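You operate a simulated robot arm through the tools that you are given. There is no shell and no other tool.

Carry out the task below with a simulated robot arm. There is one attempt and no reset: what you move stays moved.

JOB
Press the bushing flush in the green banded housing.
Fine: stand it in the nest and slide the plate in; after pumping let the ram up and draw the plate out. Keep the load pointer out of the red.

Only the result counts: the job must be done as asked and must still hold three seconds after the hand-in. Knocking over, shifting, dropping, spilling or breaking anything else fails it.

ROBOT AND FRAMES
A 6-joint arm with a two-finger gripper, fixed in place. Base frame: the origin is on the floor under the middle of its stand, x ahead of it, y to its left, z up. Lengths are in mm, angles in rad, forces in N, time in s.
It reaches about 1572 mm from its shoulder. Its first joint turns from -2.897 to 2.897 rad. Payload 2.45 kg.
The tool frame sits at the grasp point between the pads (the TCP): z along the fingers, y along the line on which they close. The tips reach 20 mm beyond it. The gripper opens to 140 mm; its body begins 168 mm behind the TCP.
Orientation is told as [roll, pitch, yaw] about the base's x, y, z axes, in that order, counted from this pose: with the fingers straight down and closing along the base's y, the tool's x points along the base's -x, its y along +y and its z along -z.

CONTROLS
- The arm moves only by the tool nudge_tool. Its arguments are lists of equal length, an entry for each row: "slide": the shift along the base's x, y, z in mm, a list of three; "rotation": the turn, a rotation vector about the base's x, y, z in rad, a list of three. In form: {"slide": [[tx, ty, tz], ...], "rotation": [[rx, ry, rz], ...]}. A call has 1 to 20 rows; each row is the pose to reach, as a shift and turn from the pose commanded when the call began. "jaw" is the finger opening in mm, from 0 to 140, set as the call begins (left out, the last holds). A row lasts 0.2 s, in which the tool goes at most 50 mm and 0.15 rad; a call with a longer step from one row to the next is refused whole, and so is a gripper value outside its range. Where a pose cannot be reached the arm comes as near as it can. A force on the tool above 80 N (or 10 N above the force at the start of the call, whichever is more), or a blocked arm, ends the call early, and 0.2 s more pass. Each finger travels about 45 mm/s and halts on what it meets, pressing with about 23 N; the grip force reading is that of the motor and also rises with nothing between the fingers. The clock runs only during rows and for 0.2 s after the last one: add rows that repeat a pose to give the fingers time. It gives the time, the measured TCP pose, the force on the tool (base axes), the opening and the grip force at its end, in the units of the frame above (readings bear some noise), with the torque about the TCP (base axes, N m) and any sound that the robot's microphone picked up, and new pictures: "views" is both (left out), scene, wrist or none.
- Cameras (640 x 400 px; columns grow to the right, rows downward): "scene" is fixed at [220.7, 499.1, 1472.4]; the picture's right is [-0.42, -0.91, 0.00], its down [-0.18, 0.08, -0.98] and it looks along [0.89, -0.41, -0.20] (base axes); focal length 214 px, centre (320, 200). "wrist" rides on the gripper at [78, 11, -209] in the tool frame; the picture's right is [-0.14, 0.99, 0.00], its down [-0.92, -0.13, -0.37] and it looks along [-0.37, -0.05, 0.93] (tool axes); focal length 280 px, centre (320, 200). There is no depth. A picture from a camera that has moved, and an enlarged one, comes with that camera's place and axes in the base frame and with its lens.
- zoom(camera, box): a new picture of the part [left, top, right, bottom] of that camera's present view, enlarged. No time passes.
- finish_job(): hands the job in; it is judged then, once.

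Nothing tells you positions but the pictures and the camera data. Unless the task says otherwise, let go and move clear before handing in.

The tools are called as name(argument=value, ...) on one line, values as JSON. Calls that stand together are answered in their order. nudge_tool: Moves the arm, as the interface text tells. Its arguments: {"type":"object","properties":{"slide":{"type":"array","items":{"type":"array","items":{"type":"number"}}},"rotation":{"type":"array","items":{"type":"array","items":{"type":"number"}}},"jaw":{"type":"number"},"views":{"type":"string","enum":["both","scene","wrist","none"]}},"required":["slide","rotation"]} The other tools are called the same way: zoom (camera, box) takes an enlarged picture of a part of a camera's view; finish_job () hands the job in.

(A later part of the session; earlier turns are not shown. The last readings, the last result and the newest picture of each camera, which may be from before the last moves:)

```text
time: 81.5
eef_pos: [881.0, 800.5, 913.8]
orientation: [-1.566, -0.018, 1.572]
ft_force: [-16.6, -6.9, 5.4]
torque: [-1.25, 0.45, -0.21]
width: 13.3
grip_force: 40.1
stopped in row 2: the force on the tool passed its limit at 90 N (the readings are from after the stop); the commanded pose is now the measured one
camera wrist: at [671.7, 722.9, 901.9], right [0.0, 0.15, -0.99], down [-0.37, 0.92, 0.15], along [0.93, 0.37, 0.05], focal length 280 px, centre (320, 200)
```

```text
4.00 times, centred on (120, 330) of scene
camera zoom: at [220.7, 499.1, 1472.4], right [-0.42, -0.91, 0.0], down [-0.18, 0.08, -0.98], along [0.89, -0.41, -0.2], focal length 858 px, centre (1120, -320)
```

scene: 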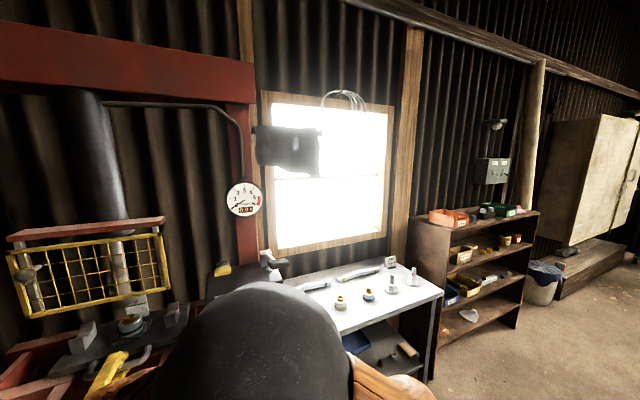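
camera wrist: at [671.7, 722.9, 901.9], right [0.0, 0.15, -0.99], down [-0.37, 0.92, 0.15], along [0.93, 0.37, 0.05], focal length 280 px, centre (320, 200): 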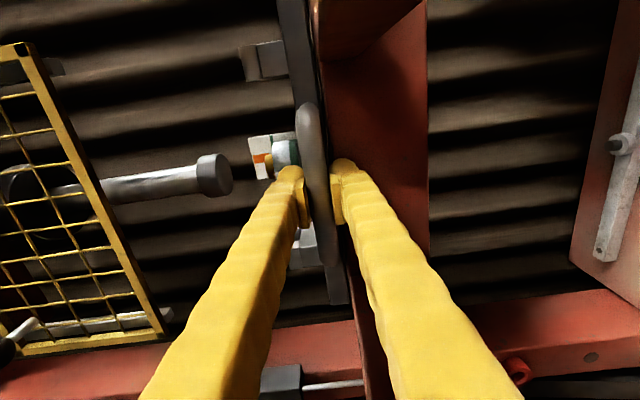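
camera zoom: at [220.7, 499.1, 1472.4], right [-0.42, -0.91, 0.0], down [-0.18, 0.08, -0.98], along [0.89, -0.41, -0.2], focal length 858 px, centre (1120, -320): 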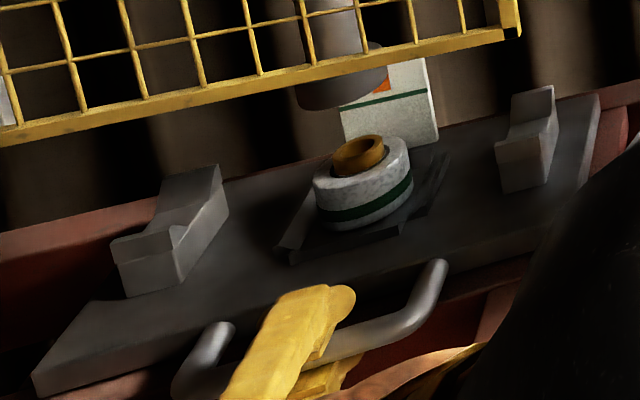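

The plate has hit its stop (TCP x≈881) and the housing is under the ram. I'll release the bar and back out.

nudge_tool(slide=[[0, 0, 0], [0, 0, 0], [0, 0, 0], [0, 0, 0], [-20, 0, 0], [-50, 0, 0], [-90, 0, 0], [-130, 0, 0]], rotation=[[0, 0, 0], [0, 0, 0], [0, 0, 0], [0, 0, 0], [0, 0, 0], [0, 0, 0], [0, 0, 0], [0, 0, 0]], jaw=60, views="both")

zoom(camera="wrist", box=[120, 60, 400, 260])

zoom(camera="scene", box=[0, 240, 280, 400])

```text
time: 83.3
eef_pos: [753.0, 797.6, 913.2]
orientation: [-1.565, -0.019, 1.572]
ft_force: [-0.1, 0.3, 0.5]
torque: [0.01, 0.0, 0.03]
width: 60.4
grip_force: 0.0
camera wrist: at [544.2, 720.9, 900.7], right [0.0, 0.15, -0.99], down [-0.37, 0.92, 0.15], along [0.93, 0.37, 0.05], focal length 280 px, centre (320, 200)
```

scene: 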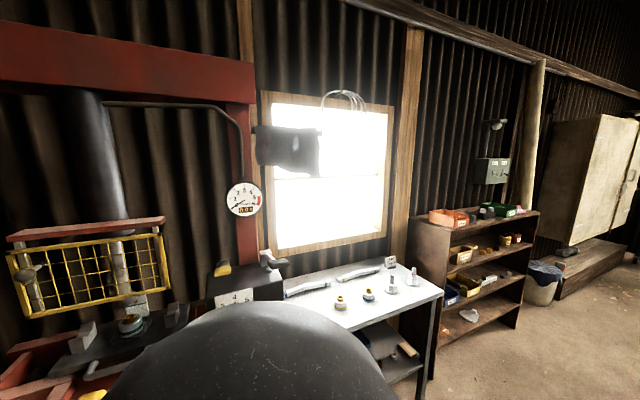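
wrist: 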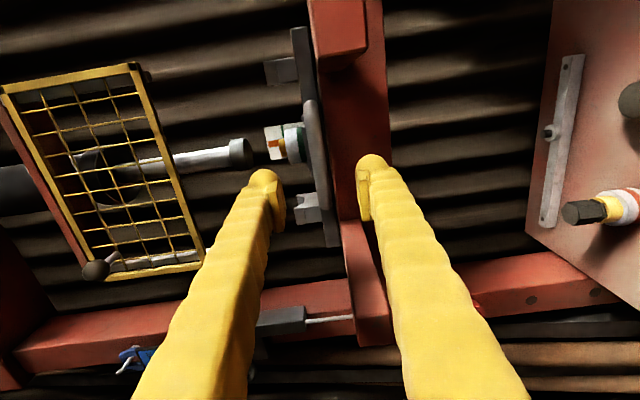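

```text
2.00 times, centred on (260, 160) of wrist
camera zoom: at [544.2, 720.9, 900.7], right [0.0, 0.15, -0.99], down [-0.37, 0.92, 0.15], along [0.93, 0.37, 0.05], focal length 561 px, centre (440, 280)
```

zoom: 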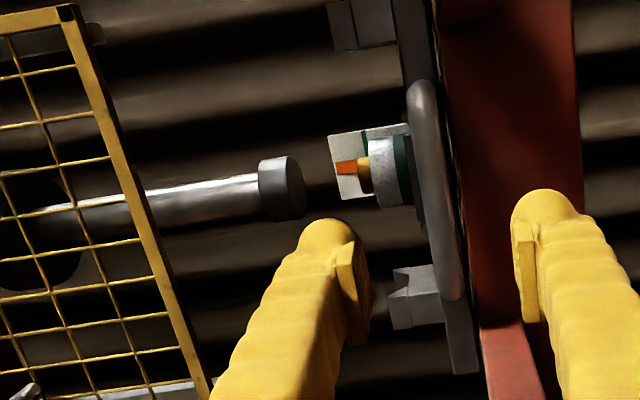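

```text
2.29 times, centred on (140, 320) of scene
camera zoom: at [220.7, 499.1, 1472.4], right [-0.42, -0.91, 0.0], down [-0.18, 0.08, -0.98], along [0.89, -0.41, -0.2], focal length 490 px, centre (731, -74)
```

zoom: 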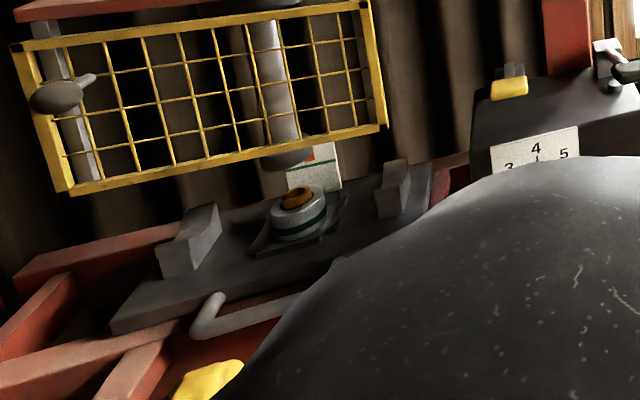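

The plate is home and the handle is released. Now I'll reorient the tool downwards, away from the press, to work the pump lever.

nudge_tool(slide=[[-30, 0, 0], [-65, -3, 10], [-105, -6, 35], [-140, -10, 65], [-150, -12, 100], [-150, -15, 120], [-147, -25, 140], [-145, -35, 160], [-145, -45, 180], [-145, -55, 195], [-145, -65, 205], [-145, -75, 205], [-145, -75, 205], [-145, -75, 205], [-145, -75, 205], [-145, -75, 205]], rotation=[[0, 0, 0], [0, 0, 0], [0, 0, 0], [0, 0, 0], [0, 0.02, 0], [0, 0.16, 0], [0, 0.3, 0], [0, 0.44, 0], [0, 0.58, 0], [0, 0.72, 0], [0, 0.86, 0], [0, 1.0, 0], [0, 1.14, 0], [0, 1.28, 0], [0, 1.42, 0], [0, 1.56, 0]], views="scene", jaw=100)

zoom(camera="scene", box=[200, 240, 300, 330])

zoom(camera="scene", box=[60, 260, 200, 370])

```text
time: 86.7
eef_pos: [605.6, 724.9, 1119.3]
orientation: [-0.005, -0.004, 1.555]
ft_force: [-0.6, -0.4, 1.0]
torque: [0.02, -0.05, 0.02]
width: 99.9
grip_force: 0.0
```

scene: 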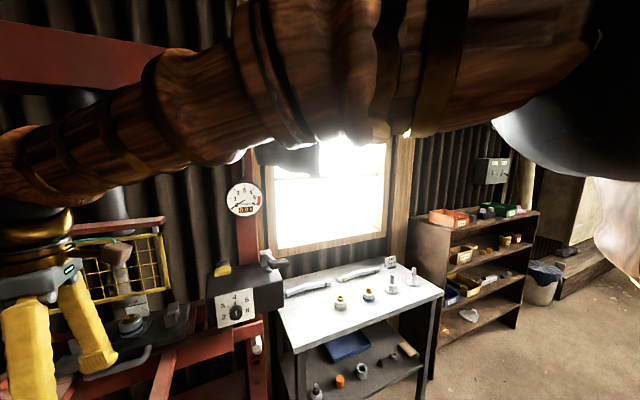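

```text
4.44 times, centred on (250, 285) of scene
camera zoom: at [220.7, 499.1, 1472.4], right [-0.42, -0.91, 0.0], down [-0.18, 0.08, -0.98], along [0.89, -0.41, -0.2], focal length 953 px, centre (631, -178)
```

zoom: 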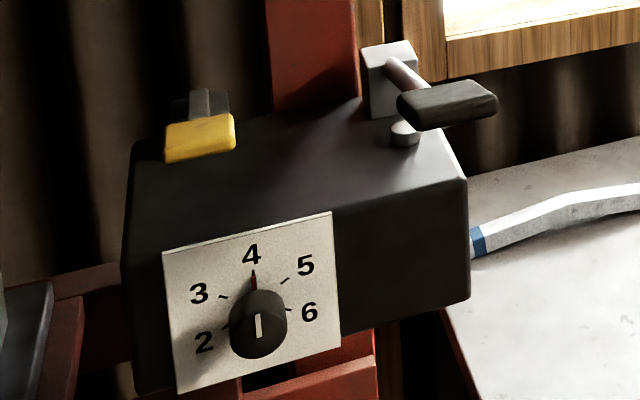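

```text
3.64 times, centred on (130, 315) of scene
camera zoom: at [220.7, 499.1, 1472.4], right [-0.42, -0.91, 0.0], down [-0.18, 0.08, -0.98], along [0.89, -0.41, -0.2], focal length 780 px, centre (1011, -218)
```

zoom: 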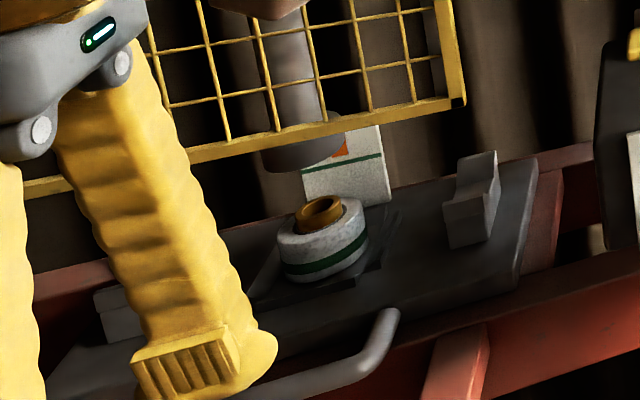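

nudge_tool(slide=[[0, -10, 20], [0, -30, 40], [0, -60, 60], [0, -95, 85], [0, -130, 110], [0, -165, 135], [0, -205, 155], [5, -245, 175], [20, -285, 188], [45, -320, 190], [70, -335, 190], [85, -338, 190]], rotation=[[0, 0, -0.14], [0, 0, -0.28], [0, 0, -0.42], [0, 0, -0.56], [0, 0, -0.7], [0, 0, -0.84], [0, 0, -0.98], [0, 0, -1.12], [0, 0, -1.26], [0, 0, -1.4], [0, 0, -1.54], [0, 0, -1.555]], views="both")

zoom(camera="wrist", box=[230, 120, 410, 260])

zoom(camera="wrist", box=[380, 100, 640, 300])

```text
time: 89.3
eef_pos: [691.9, 387.9, 1309.9]
orientation: [-0.008, -0.001, -0.003]
ft_force: [-0.1, 0.3, -0.3]
torque: [-0.01, 0.02, 0.02]
width: 99.9
grip_force: 0.0
camera wrist: at [613.3, 401.9, 1518.3], right [0.14, 0.99, -0.01], down [0.92, -0.13, 0.37], along [0.37, -0.06, -0.93], focal length 280 px, centre (320, 200)
```

scene: 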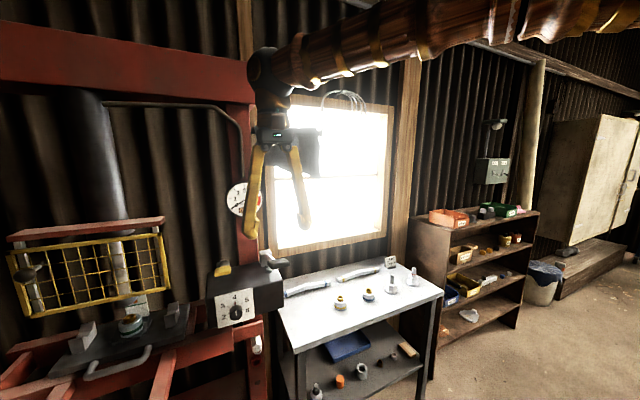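
wrist: 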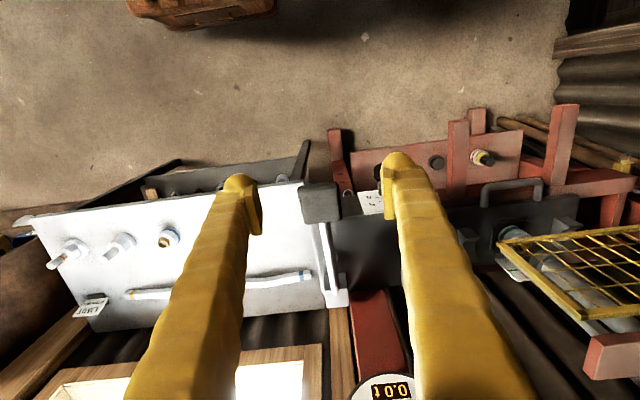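

```text
2.86 times, centred on (320, 190) of wrist
camera zoom: at [613.3, 401.9, 1518.3], right [0.14, 0.99, -0.01], down [0.92, -0.13, 0.37], along [0.37, -0.06, -0.93], focal length 801 px, centre (320, 229)
```

zoom: 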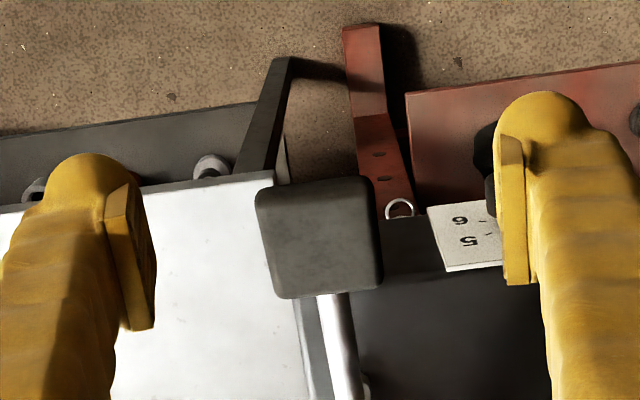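

```text
2.00 times, centred on (510, 200) of wrist
camera zoom: at [613.3, 401.9, 1518.3], right [0.14, 0.99, -0.01], down [0.92, -0.13, 0.37], along [0.37, -0.06, -0.93], focal length 561 px, centre (-60, 200)
```

zoom: 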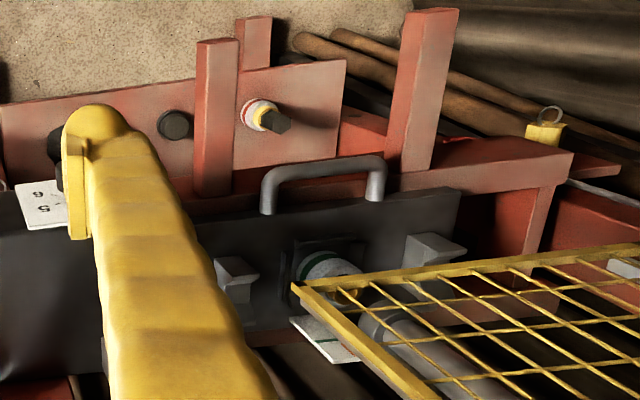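

The handle pad is a ~54 mm square centred near (743, 380) with its top at about z=1205. I'll straddle it with the fingers.

nudge_tool(slide=[[20, -4, -20], [40, -8, -45], [52, -8.5, -75], [52, -8.5, -95], [52, -8.5, -113]], rotation=[[0.004, 0, 0.001], [0.008, 0.001, 0.003], [0.008, 0.001, 0.003], [0.008, 0.001, 0.003], [0.008, 0.001, 0.003]], views="both")

zoom(camera="wrist", box=[230, 120, 410, 260])

zoom(camera="scene", box=[210, 190, 320, 300])

```text
time: 90.5
eef_pos: [743.9, 378.0, 1193.5]
orientation: [0.003, -0.001, 0.002]
ft_force: [0.2, -0.6, -0.3]
torque: [0.0, -0.02, -0.03]
width: 99.9
grip_force: 0.0
camera wrist: at [665.5, 390.4, 1401.9], right [0.14, 0.99, 0.0], down [0.92, -0.13, 0.37], along [0.37, -0.05, -0.93], focal length 280 px, centre (320, 200)
```

scene: 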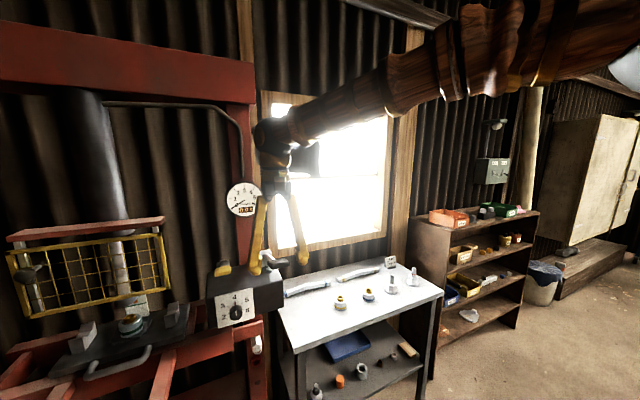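
wrist: 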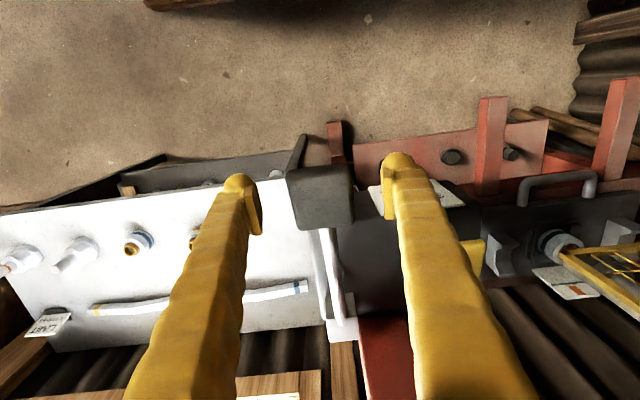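

```text
2.86 times, centred on (320, 190) of wrist
camera zoom: at [665.5, 390.4, 1401.9], right [0.14, 0.99, 0.0], down [0.92, -0.13, 0.37], along [0.37, -0.05, -0.93], focal length 801 px, centre (320, 229)
```

zoom: 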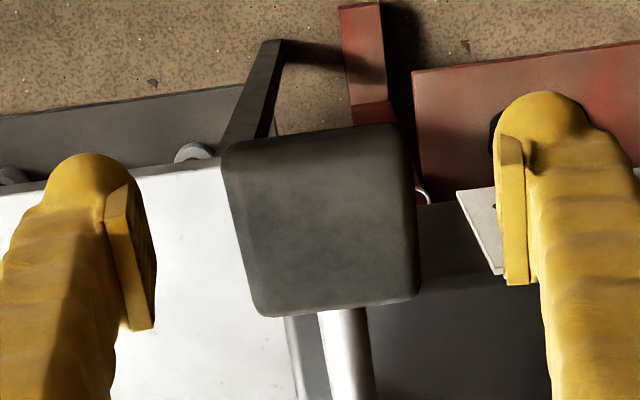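

```text
3.64 times, centred on (265, 245) of scene
camera zoom: at [220.7, 499.1, 1472.4], right [-0.42, -0.91, 0.0], down [-0.18, 0.08, -0.98], along [0.89, -0.41, -0.2], focal length 780 px, centre (520, 36)
```

zoom: 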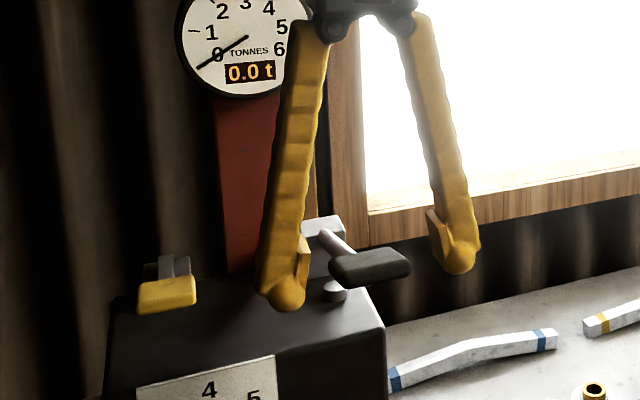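

nudge_tool(slide=[[0, 1, -5], [0, 1, -8], [0, 1, -8], [0, 1, -8], [0, 1, -8]], rotation=[[0, 0, 0], [0, 0, 0], [0, 0, 0], [0, 0, 0], [0, 0, 0]], jaw=40, views="both")

zoom(camera="wrist", box=[230, 120, 410, 260])

zoom(camera="scene", box=[210, 190, 320, 300])

```text
time: 91.7
eef_pos: [743.0, 379.9, 1187.2]
orientation: [0.001, -0.001, 0.002]
ft_force: [1.7, 6.0, -0.6]
torque: [0.02, -0.14, -0.07]
width: 51.1
grip_force: 43.8
camera wrist: at [665.0, 391.5, 1394.9], right [0.14, 0.99, 0.0], down [0.92, -0.13, 0.37], along [0.37, -0.05, -0.93], focal length 280 px, centre (320, 200)
```

scene: 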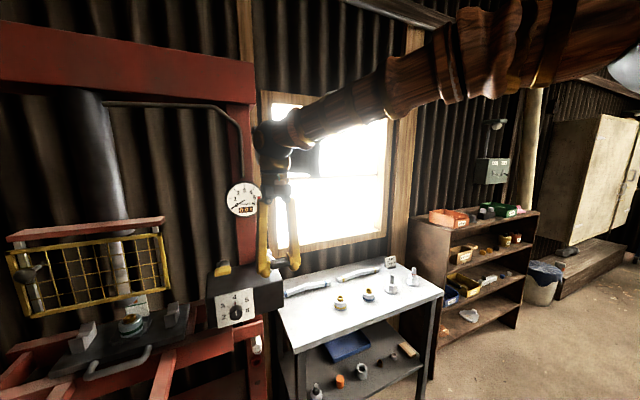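
wrist: 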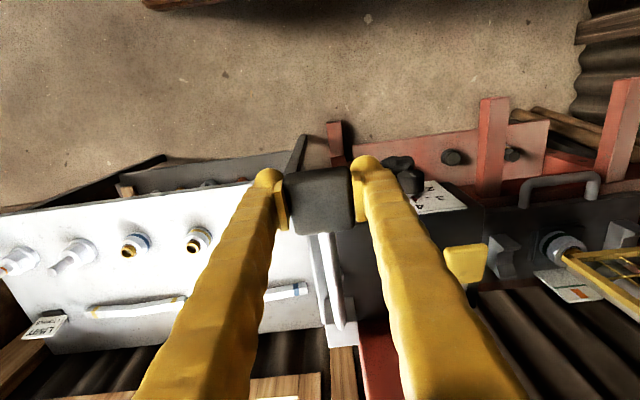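

```text
2.86 times, centred on (320, 190) of wrist
camera zoom: at [665.0, 391.5, 1394.9], right [0.14, 0.99, 0.0], down [0.92, -0.13, 0.37], along [0.37, -0.05, -0.93], focal length 801 px, centre (320, 229)
```

zoom: 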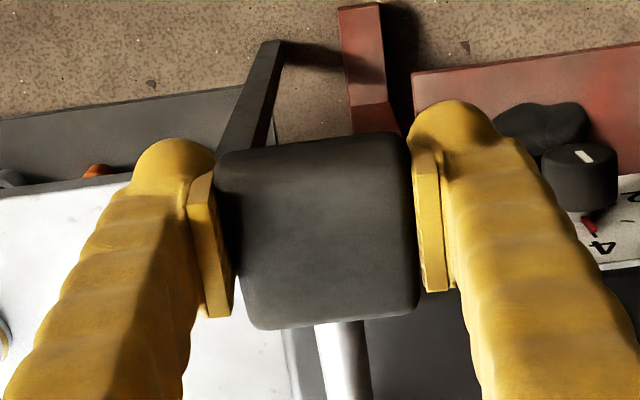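

```text
3.64 times, centred on (265, 245) of scene
camera zoom: at [220.7, 499.1, 1472.4], right [-0.42, -0.91, 0.0], down [-0.18, 0.08, -0.98], along [0.89, -0.41, -0.2], focal length 780 px, centre (520, 36)
```

zoom: 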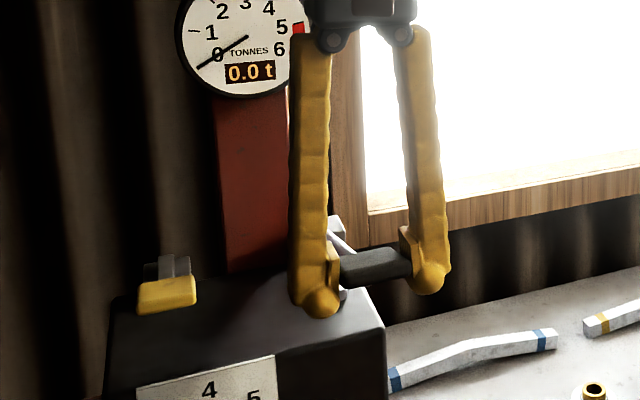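

I have the pump handle (51 mm). I'll press it down a little along its arc and watch the force.

nudge_tool(slide=[[-2, 0, -7], [-4, 0, -14], [-5.3, 0, -21]], rotation=[[0, 0, 0], [0, 0, 0], [0, 0, 0]], views="scene")

zoom(camera="scene", box=[0, 160, 320, 360])

```text
time: 92.5
eef_pos: [737.4, 378.7, 1166.7]
orientation: [0.001, -0.001, 0.002]
ft_force: [-1.9, 12.5, 8.3]
torque: [0.0, -0.99, -0.2]
width: 50.6
grip_force: 45.0
```

scene: 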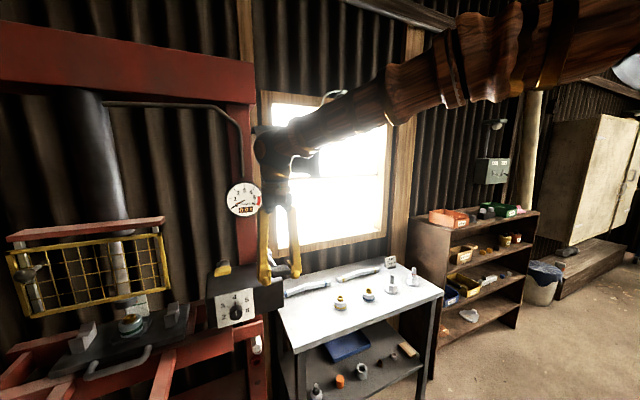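

```text
2.00 times, centred on (160, 260) of scene
camera zoom: at [220.7, 499.1, 1472.4], right [-0.42, -0.91, 0.0], down [-0.18, 0.08, -0.98], along [0.89, -0.41, -0.2], focal length 429 px, centre (640, 80)
```

zoom: 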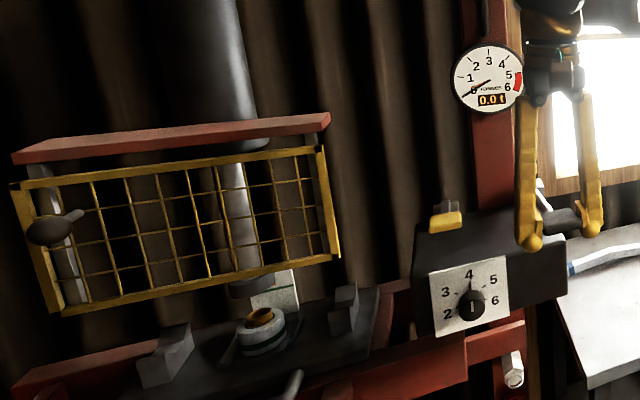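

nudge_tool(slide=[[-1.5, 0, -8], [-2.7, 0, -15], [-3.5, 0, -22], [-4.2, 0, -30], [-4.5, 0, -38]], rotation=[[0, 0, 0], [0, 0, 0], [0, 0, 0], [0, 0, 0], [0, 0, 0]], views="scene")

zoom(camera="scene", box=[0, 160, 320, 360])

```text
time: 93.7
eef_pos: [732.6, 380.4, 1131.5]
orientation: [0.001, -0.001, 0.0]
ft_force: [-11.9, 18.7, 12.2]
torque: [-0.18, -1.74, -0.13]
width: 51.1
grip_force: 45.2
```

scene: 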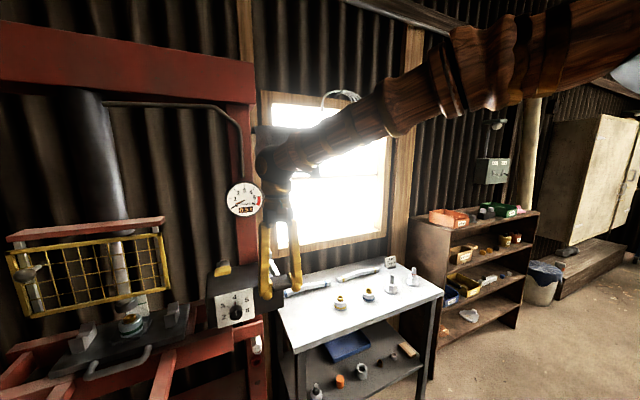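

```text
2.00 times, centred on (160, 260) of scene
camera zoom: at [220.7, 499.1, 1472.4], right [-0.42, -0.91, 0.0], down [-0.18, 0.08, -0.98], along [0.89, -0.41, -0.2], focal length 429 px, centre (640, 80)
```

zoom: 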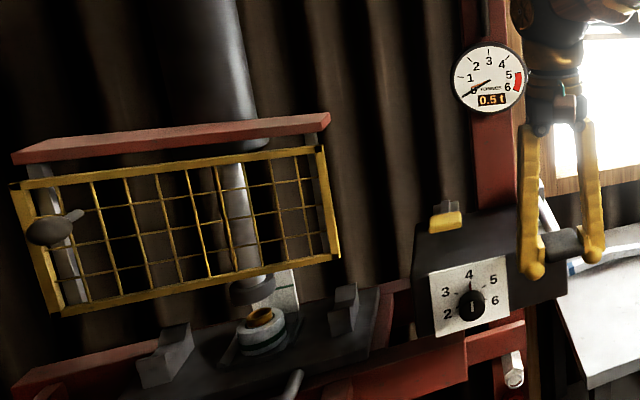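

The ram is moving down and the gauge reads 0.5 t, so the pump works. I'll look closer.

zoom(camera="scene", box=[220, 175, 270, 220])

zoom(camera="scene", box=[100, 285, 170, 345])

```text
8.89 times, centred on (245, 198) of scene
camera zoom: at [220.7, 499.1, 1472.4], right [-0.42, -0.91, 0.0], down [-0.18, 0.08, -0.98], along [0.89, -0.41, -0.2], focal length 1906 px, centre (987, 222)
```

zoom: 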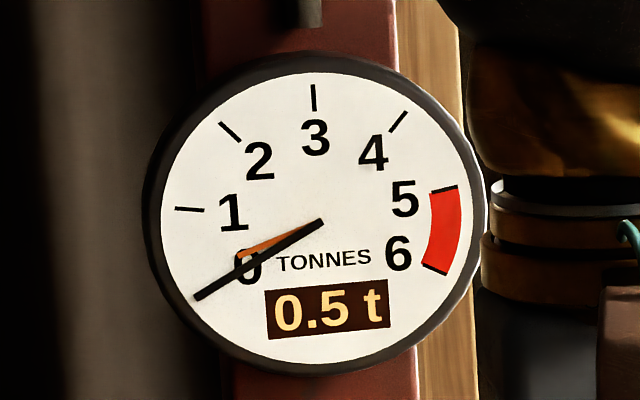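

```text
6.67 times, centred on (135, 315) of scene
camera zoom: at [220.7, 499.1, 1472.4], right [-0.42, -0.91, 0.0], down [-0.18, 0.08, -0.98], along [0.89, -0.41, -0.2], focal length 1430 px, centre (1553, -567)
```

zoom: 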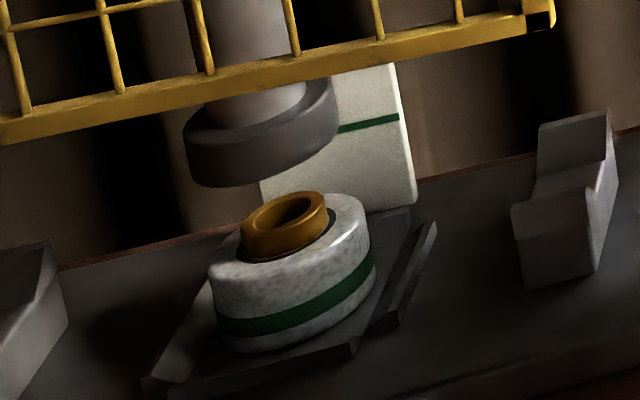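

The ram has advanced toward the bushing, and the black pointer is still at 0. I'll raise the handle and make another stroke.

nudge_tool(slide=[[0.5, 0.7, 8], [1.7, 0.7, 18], [3.5, 0.7, 28], [5.5, 0.7, 38], [8, 0.7, 48], [10, 0.7, 56], [8, 0.7, 48], [5.5, 0.7, 38], [3.5, 0.7, 28], [1.7, 0.7, 18], [0.5, 0.7, 8], [0, 0.7, 0]], rotation=[[0, 0, 0], [0, 0, 0], [0, 0, 0], [0, 0, 0], [0, 0, 0], [0, 0, 0], [0, 0, 0], [0, 0, 0], [0, 0, 0], [0, 0, 0], [0, 0, 0], [0, 0, 0]], views="none")

zoom(camera="scene", box=[220, 175, 270, 220])

zoom(camera="scene", box=[100, 285, 170, 345])

zoom(camera="scene", box=[210, 190, 320, 300])

```text
time: 96.3
eef_pos: [734.2, 380.2, 1128.7]
orientation: [0.003, -0.003, 0.001]
ft_force: [0.8, -16.1, 11.2]
torque: [0.13, -1.57, -0.01]
width: 51.3
grip_force: 44.7
```

```text
8.89 times, centred on (245, 198) of scene
camera zoom: at [220.7, 499.1, 1472.4], right [-0.42, -0.91, 0.0], down [-0.18, 0.08, -0.98], along [0.89, -0.41, -0.2], focal length 1906 px, centre (987, 222)
```

zoom: 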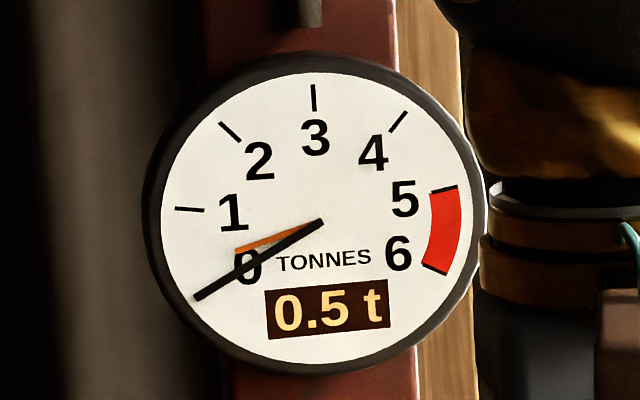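

```text
6.67 times, centred on (135, 315) of scene
camera zoom: at [220.7, 499.1, 1472.4], right [-0.42, -0.91, 0.0], down [-0.18, 0.08, -0.98], along [0.89, -0.41, -0.2], focal length 1430 px, centre (1553, -567)
```

zoom: 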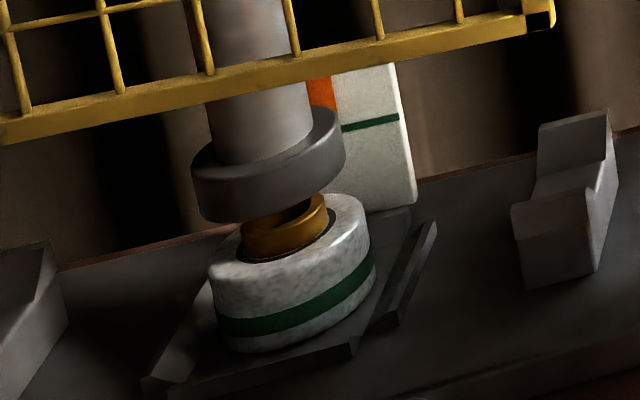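

```text
3.64 times, centred on (265, 245) of scene
camera zoom: at [220.7, 499.1, 1472.4], right [-0.42, -0.91, 0.0], down [-0.18, 0.08, -0.98], along [0.89, -0.41, -0.2], focal length 780 px, centre (520, 36)
```

zoom: 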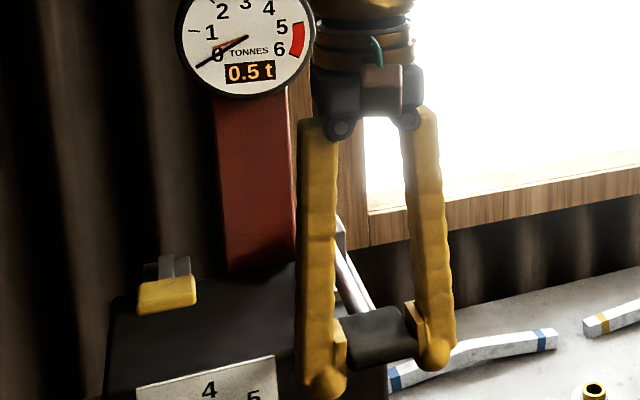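

nudge_tool(slide=[[0.5, -0.5, 8], [1.7, -0.5, 18], [3.5, -0.5, 28], [5.5, -0.5, 38], [8, -0.5, 48], [10, -0.5, 57], [8, -0.5, 48], [5.5, -0.5, 38], [3.5, -0.5, 28], [1.7, -0.5, 18], [0.5, -0.5, 8], [0, -0.5, 0]], rotation=[[0, 0, 0], [0, 0, 0], [0, 0, 0], [0, 0, 0], [0, 0, 0], [0, 0, 0], [0, 0, 0], [0, 0, 0], [0, 0, 0], [0, 0, 0], [0, 0, 0], [0, 0, 0]], views="none")

zoom(camera="scene", box=[220, 175, 270, 220])

zoom(camera="scene", box=[100, 285, 170, 345])

```text
time: 98.9
eef_pos: [732.4, 380.6, 1128.4]
orientation: [0.003, -0.001, 0.0]
ft_force: [-13.0, 11.3, 14.5]
torque: [-0.24, -1.79, -0.55]
width: 50.9
grip_force: 44.9
```

```text
8.89 times, centred on (245, 198) of scene
camera zoom: at [220.7, 499.1, 1472.4], right [-0.42, -0.91, 0.0], down [-0.18, 0.08, -0.98], along [0.89, -0.41, -0.2], focal length 1906 px, centre (987, 222)
```

zoom: 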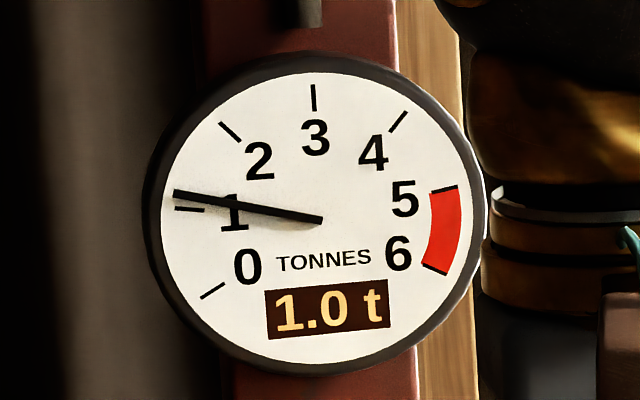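

```text
6.67 times, centred on (135, 315) of scene
camera zoom: at [220.7, 499.1, 1472.4], right [-0.42, -0.91, 0.0], down [-0.18, 0.08, -0.98], along [0.89, -0.41, -0.2], focal length 1430 px, centre (1553, -567)
```

zoom: 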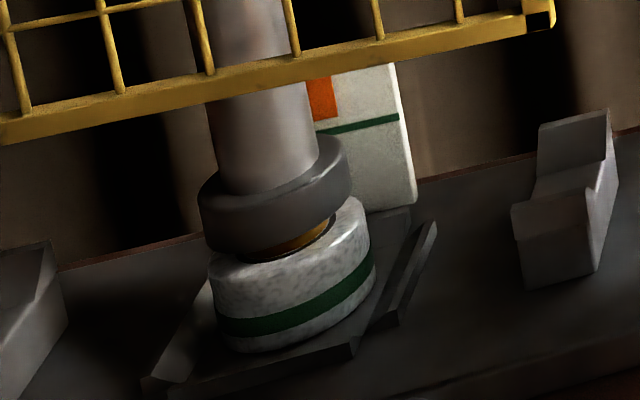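

The ram is on the bushing now, with the load at about 1.0 t. I'll continue with shorter strokes and watch the pointer.

nudge_tool(slide=[[0.5, -0.5, 8], [1.7, -0.5, 18], [3.5, -0.5, 28], [4.5, -0.5, 34], [3.5, -0.5, 28], [1.7, -0.5, 18], [0.5, -0.5, 8], [0, -0.5, 0]], rotation=[[0, 0, 0], [0, 0, 0], [0, 0, 0], [0, 0, 0], [0, 0, 0], [0, 0, 0], [0, 0, 0], [0, 0, 0]], views="none")

zoom(camera="scene", box=[220, 175, 270, 220])

zoom(camera="scene", box=[100, 285, 170, 345])

```text
time: 100.7
eef_pos: [732.9, 380.0, 1128.2]
orientation: [0.002, -0.002, 0.0]
ft_force: [16.8, 63.9, 13.8]
torque: [-0.94, -1.5, -0.84]
width: 50.7
grip_force: 45.0
```

```text
8.89 times, centred on (245, 198) of scene
camera zoom: at [220.7, 499.1, 1472.4], right [-0.42, -0.91, 0.0], down [-0.18, 0.08, -0.98], along [0.89, -0.41, -0.2], focal length 1906 px, centre (987, 222)
```

zoom: 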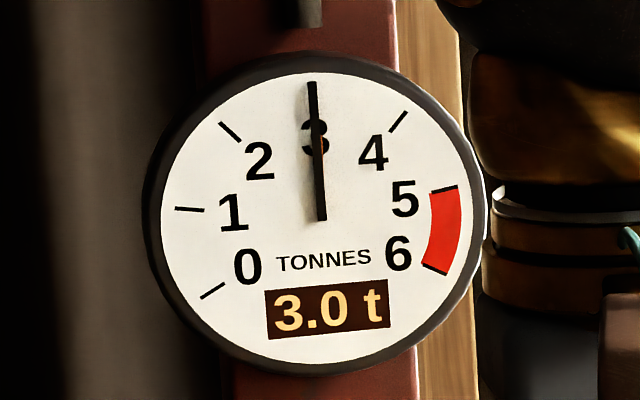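

```text
6.67 times, centred on (135, 315) of scene
camera zoom: at [220.7, 499.1, 1472.4], right [-0.42, -0.91, 0.0], down [-0.18, 0.08, -0.98], along [0.89, -0.41, -0.2], focal length 1430 px, centre (1553, -567)
```

zoom: 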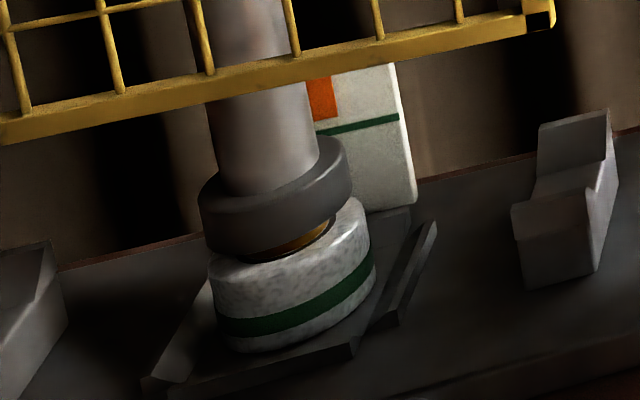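

nudge_tool(slide=[[0.5, 1.5, 8], [1.7, 1.5, 18], [3.5, 1.5, 28], [4.5, 1.5, 34], [3.5, 1.5, 28], [1.7, 1.5, 18], [0.5, 1.5, 8], [0, 1.5, 0]], rotation=[[0, 0, 0], [0, 0, 0], [0, 0, 0], [0, 0, 0], [0, 0, 0], [0, 0, 0], [0, 0, 0], [0, 0, 0]], views="none")

zoom(camera="scene", box=[220, 175, 270, 220])

zoom(camera="scene", box=[100, 285, 170, 345])

```text
time: 102.5
eef_pos: [734.6, 379.5, 1127.1]
orientation: [0.001, -0.001, 0.0]
ft_force: [4.9, -31.1, 14.0]
torque: [0.19, -1.65, -0.01]
width: 50.9
grip_force: 45.2
```

```text
8.89 times, centred on (245, 198) of scene
camera zoom: at [220.7, 499.1, 1472.4], right [-0.42, -0.91, 0.0], down [-0.18, 0.08, -0.98], along [0.89, -0.41, -0.2], focal length 1906 px, centre (987, 222)
```

zoom: 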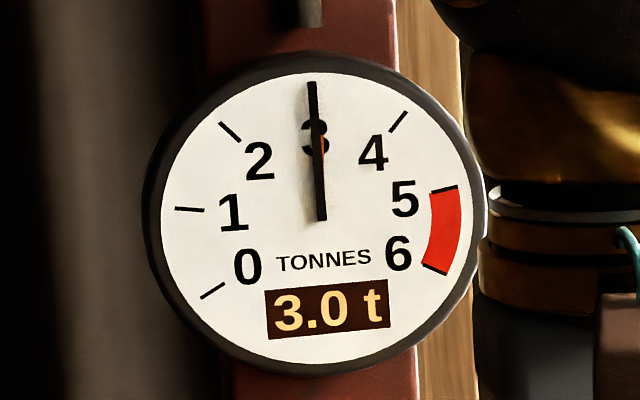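

```text
6.67 times, centred on (135, 315) of scene
camera zoom: at [220.7, 499.1, 1472.4], right [-0.42, -0.91, 0.0], down [-0.18, 0.08, -0.98], along [0.89, -0.41, -0.2], focal length 1430 px, centre (1553, -567)
```

zoom: 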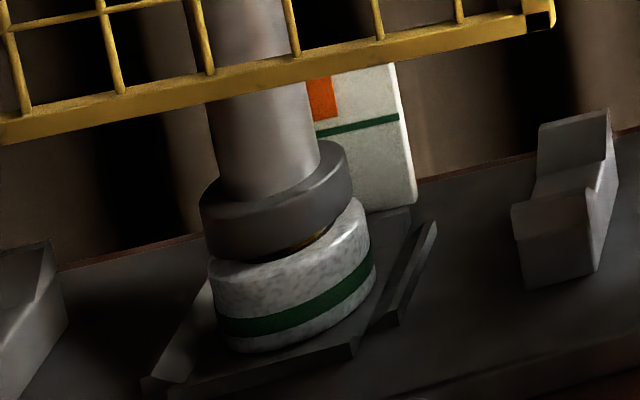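

The bushing is sliding in at a steady 3.0 t. I'll keep pumping in short strokes.

nudge_tool(slide=[[0.5, -0.7, 8], [1.7, -0.7, 18], [3.5, -0.7, 28], [4.5, -0.7, 34], [3.5, -0.7, 28], [1.7, -0.7, 18], [0.5, -0.7, 8], [0, -0.7, 0]], rotation=[[0, 0, 0], [0, 0, 0], [0, 0, 0], [0, 0, 0], [0, 0, 0], [0, 0, 0], [0, 0, 0], [0, 0, 0]], views="none")

zoom(camera="scene", box=[220, 175, 270, 220])

zoom(camera="scene", box=[110, 295, 160, 335])

```text
time: 104.3
eef_pos: [731.4, 379.5, 1129.4]
orientation: [0.002, 0.0, 0.004]
ft_force: [17.2, -32.5, 13.9]
torque: [0.3, -1.49, 0.04]
width: 51.0
grip_force: 44.8
```

```text
8.89 times, centred on (245, 198) of scene
camera zoom: at [220.7, 499.1, 1472.4], right [-0.42, -0.91, 0.0], down [-0.18, 0.08, -0.98], along [0.89, -0.41, -0.2], focal length 1906 px, centre (987, 222)
```

zoom: 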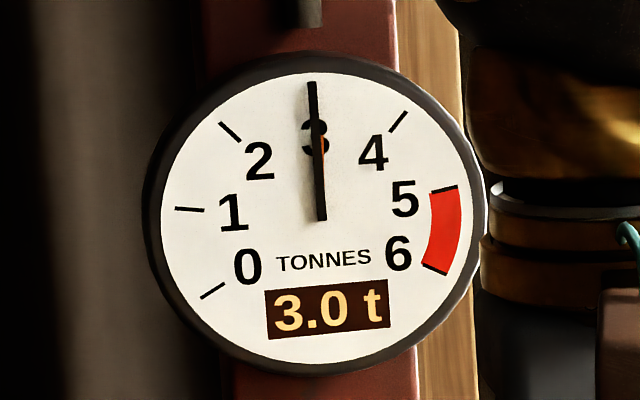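

```text
10.00 times, centred on (135, 315) of scene
camera zoom: at [220.7, 499.1, 1472.4], right [-0.42, -0.91, 0.0], down [-0.18, 0.08, -0.98], along [0.89, -0.41, -0.2], focal length 2145 px, centre (2170, -950)
```

zoom: 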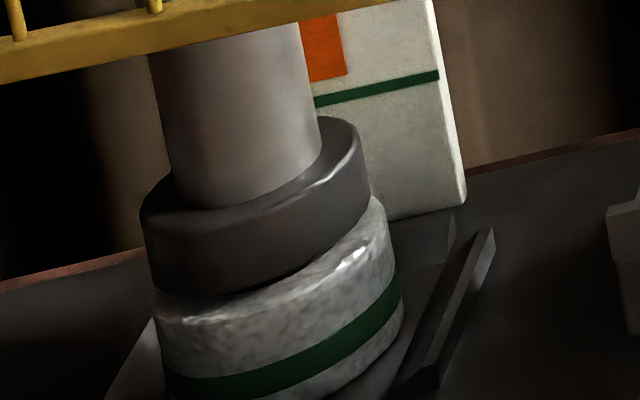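

nudge_tool(slide=[[0.5, -0.7, 8], [1.7, -0.7, 18], [3.5, -0.7, 28], [4.5, -0.7, 34], [3.5, -0.7, 28], [1.7, -0.7, 18], [0.5, -0.7, 8], [0, -0.7, 0]], rotation=[[0, 0, 0], [0, 0, 0], [0, 0, 0], [0, 0, 0], [0, 0, 0], [0, 0, 0], [0, 0, 0], [0, 0, 0]], views="none")

zoom(camera="scene", box=[220, 175, 270, 220])

zoom(camera="scene", box=[110, 295, 160, 335])

```text
time: 106.1
eef_pos: [732.3, 379.8, 1129.7]
orientation: [0.002, -0.001, 0.003]
ft_force: [0.2, -27.8, 14.7]
torque: [0.14, -1.62, -0.05]
width: 51.0
grip_force: 45.3
```

```text
8.89 times, centred on (245, 198) of scene
camera zoom: at [220.7, 499.1, 1472.4], right [-0.42, -0.91, 0.0], down [-0.18, 0.08, -0.98], along [0.89, -0.41, -0.2], focal length 1906 px, centre (987, 222)
```

zoom: 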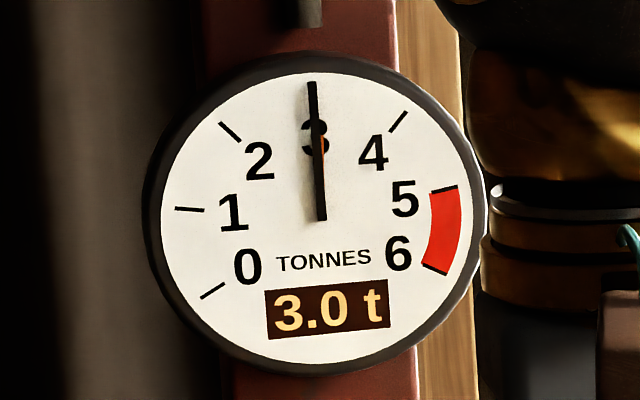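

```text
10.00 times, centred on (135, 315) of scene
camera zoom: at [220.7, 499.1, 1472.4], right [-0.42, -0.91, 0.0], down [-0.18, 0.08, -0.98], along [0.89, -0.41, -0.2], focal length 2145 px, centre (2170, -950)
```

zoom: 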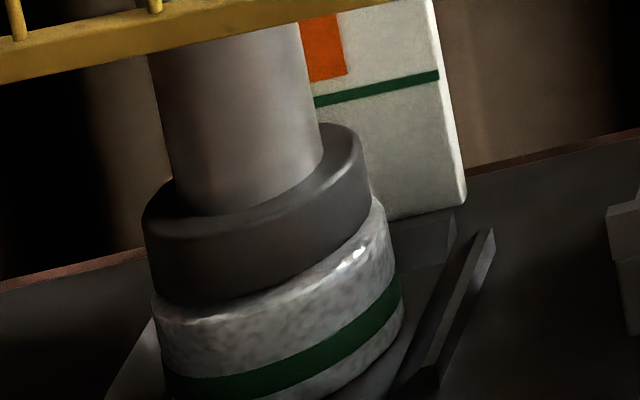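

nudge_tool(slide=[[0.5, -0.7, 8], [1.7, -0.7, 18], [3.5, -0.7, 28], [4.5, -0.7, 34], [3.5, -0.7, 28], [1.7, -0.7, 18], [0.5, -0.7, 8], [0, -0.7, 0]], rotation=[[0, 0, 0], [0, 0, 0], [0, 0, 0], [0, 0, 0], [0, 0, 0], [0, 0, 0], [0, 0, 0], [0, 0, 0]], views="none")

zoom(camera="scene", box=[220, 175, 270, 220])

zoom(camera="scene", box=[110, 295, 160, 335])

```text
time: 107.9
eef_pos: [733.1, 380.6, 1129.0]
orientation: [0.003, -0.002, 0.001]
ft_force: [-35.1, 30.1, 16.8]
torque: [-0.6, -1.84, -0.47]
width: 50.5
grip_force: 45.1
```

```text
8.89 times, centred on (245, 198) of scene
camera zoom: at [220.7, 499.1, 1472.4], right [-0.42, -0.91, 0.0], down [-0.18, 0.08, -0.98], along [0.89, -0.41, -0.2], focal length 1906 px, centre (987, 222)
```

zoom: 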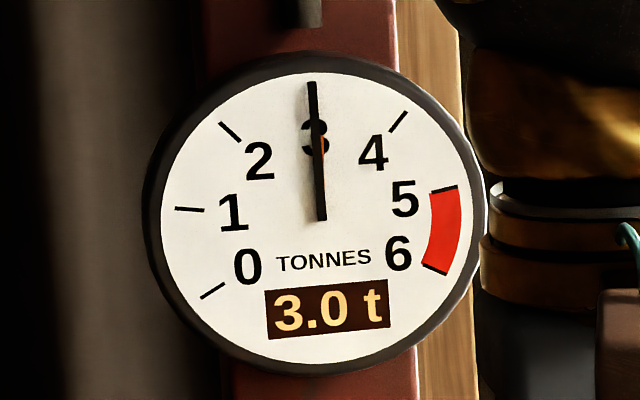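

```text
10.00 times, centred on (135, 315) of scene
camera zoom: at [220.7, 499.1, 1472.4], right [-0.42, -0.91, 0.0], down [-0.18, 0.08, -0.98], along [0.89, -0.41, -0.2], focal length 2145 px, centre (2170, -950)
```

zoom: 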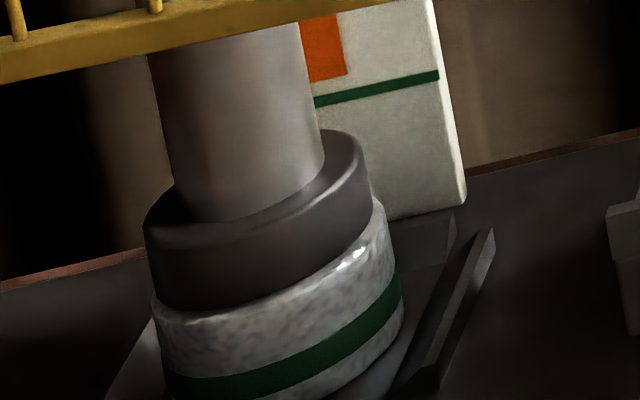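

nudge_tool(slide=[[-0.5, 0.5, 8], [0.7, 0.5, 18], [2.5, 0.5, 28], [3.5, 0.5, 34], [2.5, 0.5, 28], [0.7, 0.5, 18], [-0.5, 0.5, 8], [-1, 0.5, 0]], rotation=[[0, 0, 0], [0, 0, 0], [0, 0, 0], [0, 0, 0], [0, 0, 0], [0, 0, 0], [0, 0, 0], [0, 0, 0]], views="none")

zoom(camera="scene", box=[220, 175, 270, 220])

zoom(camera="scene", box=[110, 295, 160, 335])

```text
time: 109.7
eef_pos: [732.4, 379.4, 1128.5]
orientation: [0.003, -0.002, 0.002]
ft_force: [14.9, 48.4, 15.5]
torque: [-0.73, -1.61, -0.73]
width: 50.6
grip_force: 44.7
```

```text
8.89 times, centred on (245, 198) of scene
camera zoom: at [220.7, 499.1, 1472.4], right [-0.42, -0.91, 0.0], down [-0.18, 0.08, -0.98], along [0.89, -0.41, -0.2], focal length 1906 px, centre (987, 222)
```

zoom: 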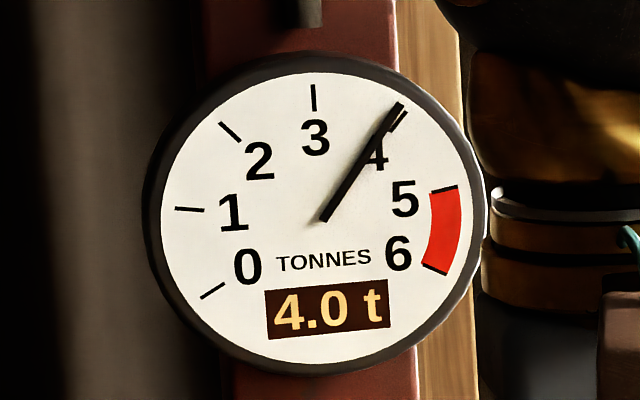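

```text
10.00 times, centred on (135, 315) of scene
camera zoom: at [220.7, 499.1, 1472.4], right [-0.42, -0.91, 0.0], down [-0.18, 0.08, -0.98], along [0.89, -0.41, -0.2], focal length 2145 px, centre (2170, -950)
```

zoom: 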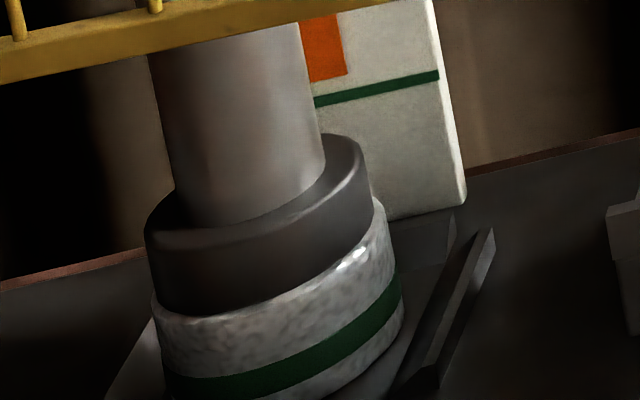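

The load has risen to 4.0 t (relief limit) and the ram face appears to sit on the housing rim. I'll do one more short stroke to confirm that it no longer moves.

nudge_tool(slide=[[0, 1, 8], [1.2, 1, 18], [3, 1, 28], [1.2, 1, 18], [0, 1, 8], [-0.5, 1, 0]], rotation=[[0, 0, 0], [0, 0, 0], [0, 0, 0], [0, 0, 0], [0, 0, 0], [0, 0, 0]], views="none")

zoom(camera="scene", box=[220, 175, 270, 220])

zoom(camera="scene", box=[110, 295, 160, 335])

```text
time: 111.1
eef_pos: [730.2, 379.9, 1128.2]
orientation: [0.002, -0.002, 0.003]
ft_force: [14.3, 43.7, 15.8]
torque: [-0.67, -1.64, -0.77]
width: 50.4
grip_force: 45.1
```

```text
8.89 times, centred on (245, 198) of scene
camera zoom: at [220.7, 499.1, 1472.4], right [-0.42, -0.91, 0.0], down [-0.18, 0.08, -0.98], along [0.89, -0.41, -0.2], focal length 1906 px, centre (987, 222)
```

zoom: 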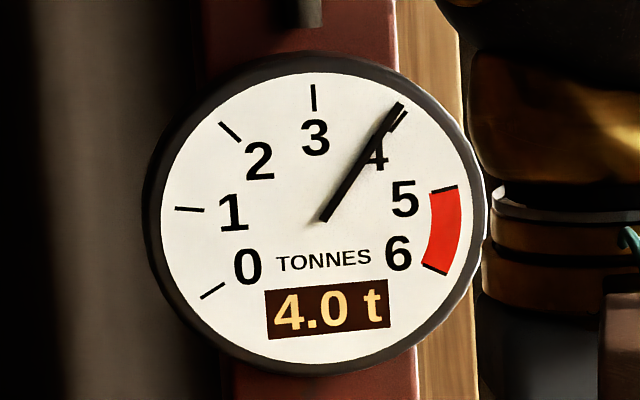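

```text
10.00 times, centred on (135, 315) of scene
camera zoom: at [220.7, 499.1, 1472.4], right [-0.42, -0.91, 0.0], down [-0.18, 0.08, -0.98], along [0.89, -0.41, -0.2], focal length 2145 px, centre (2170, -950)
```

zoom: 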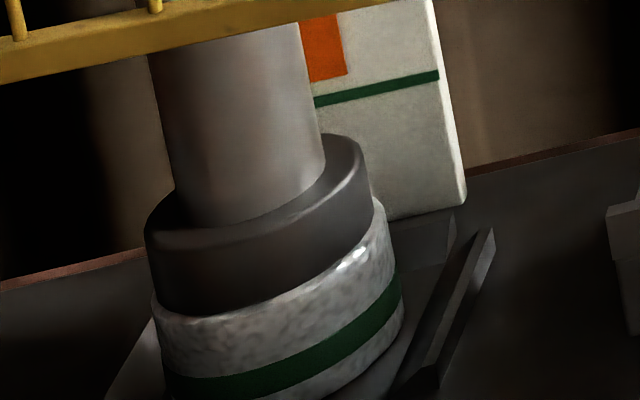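

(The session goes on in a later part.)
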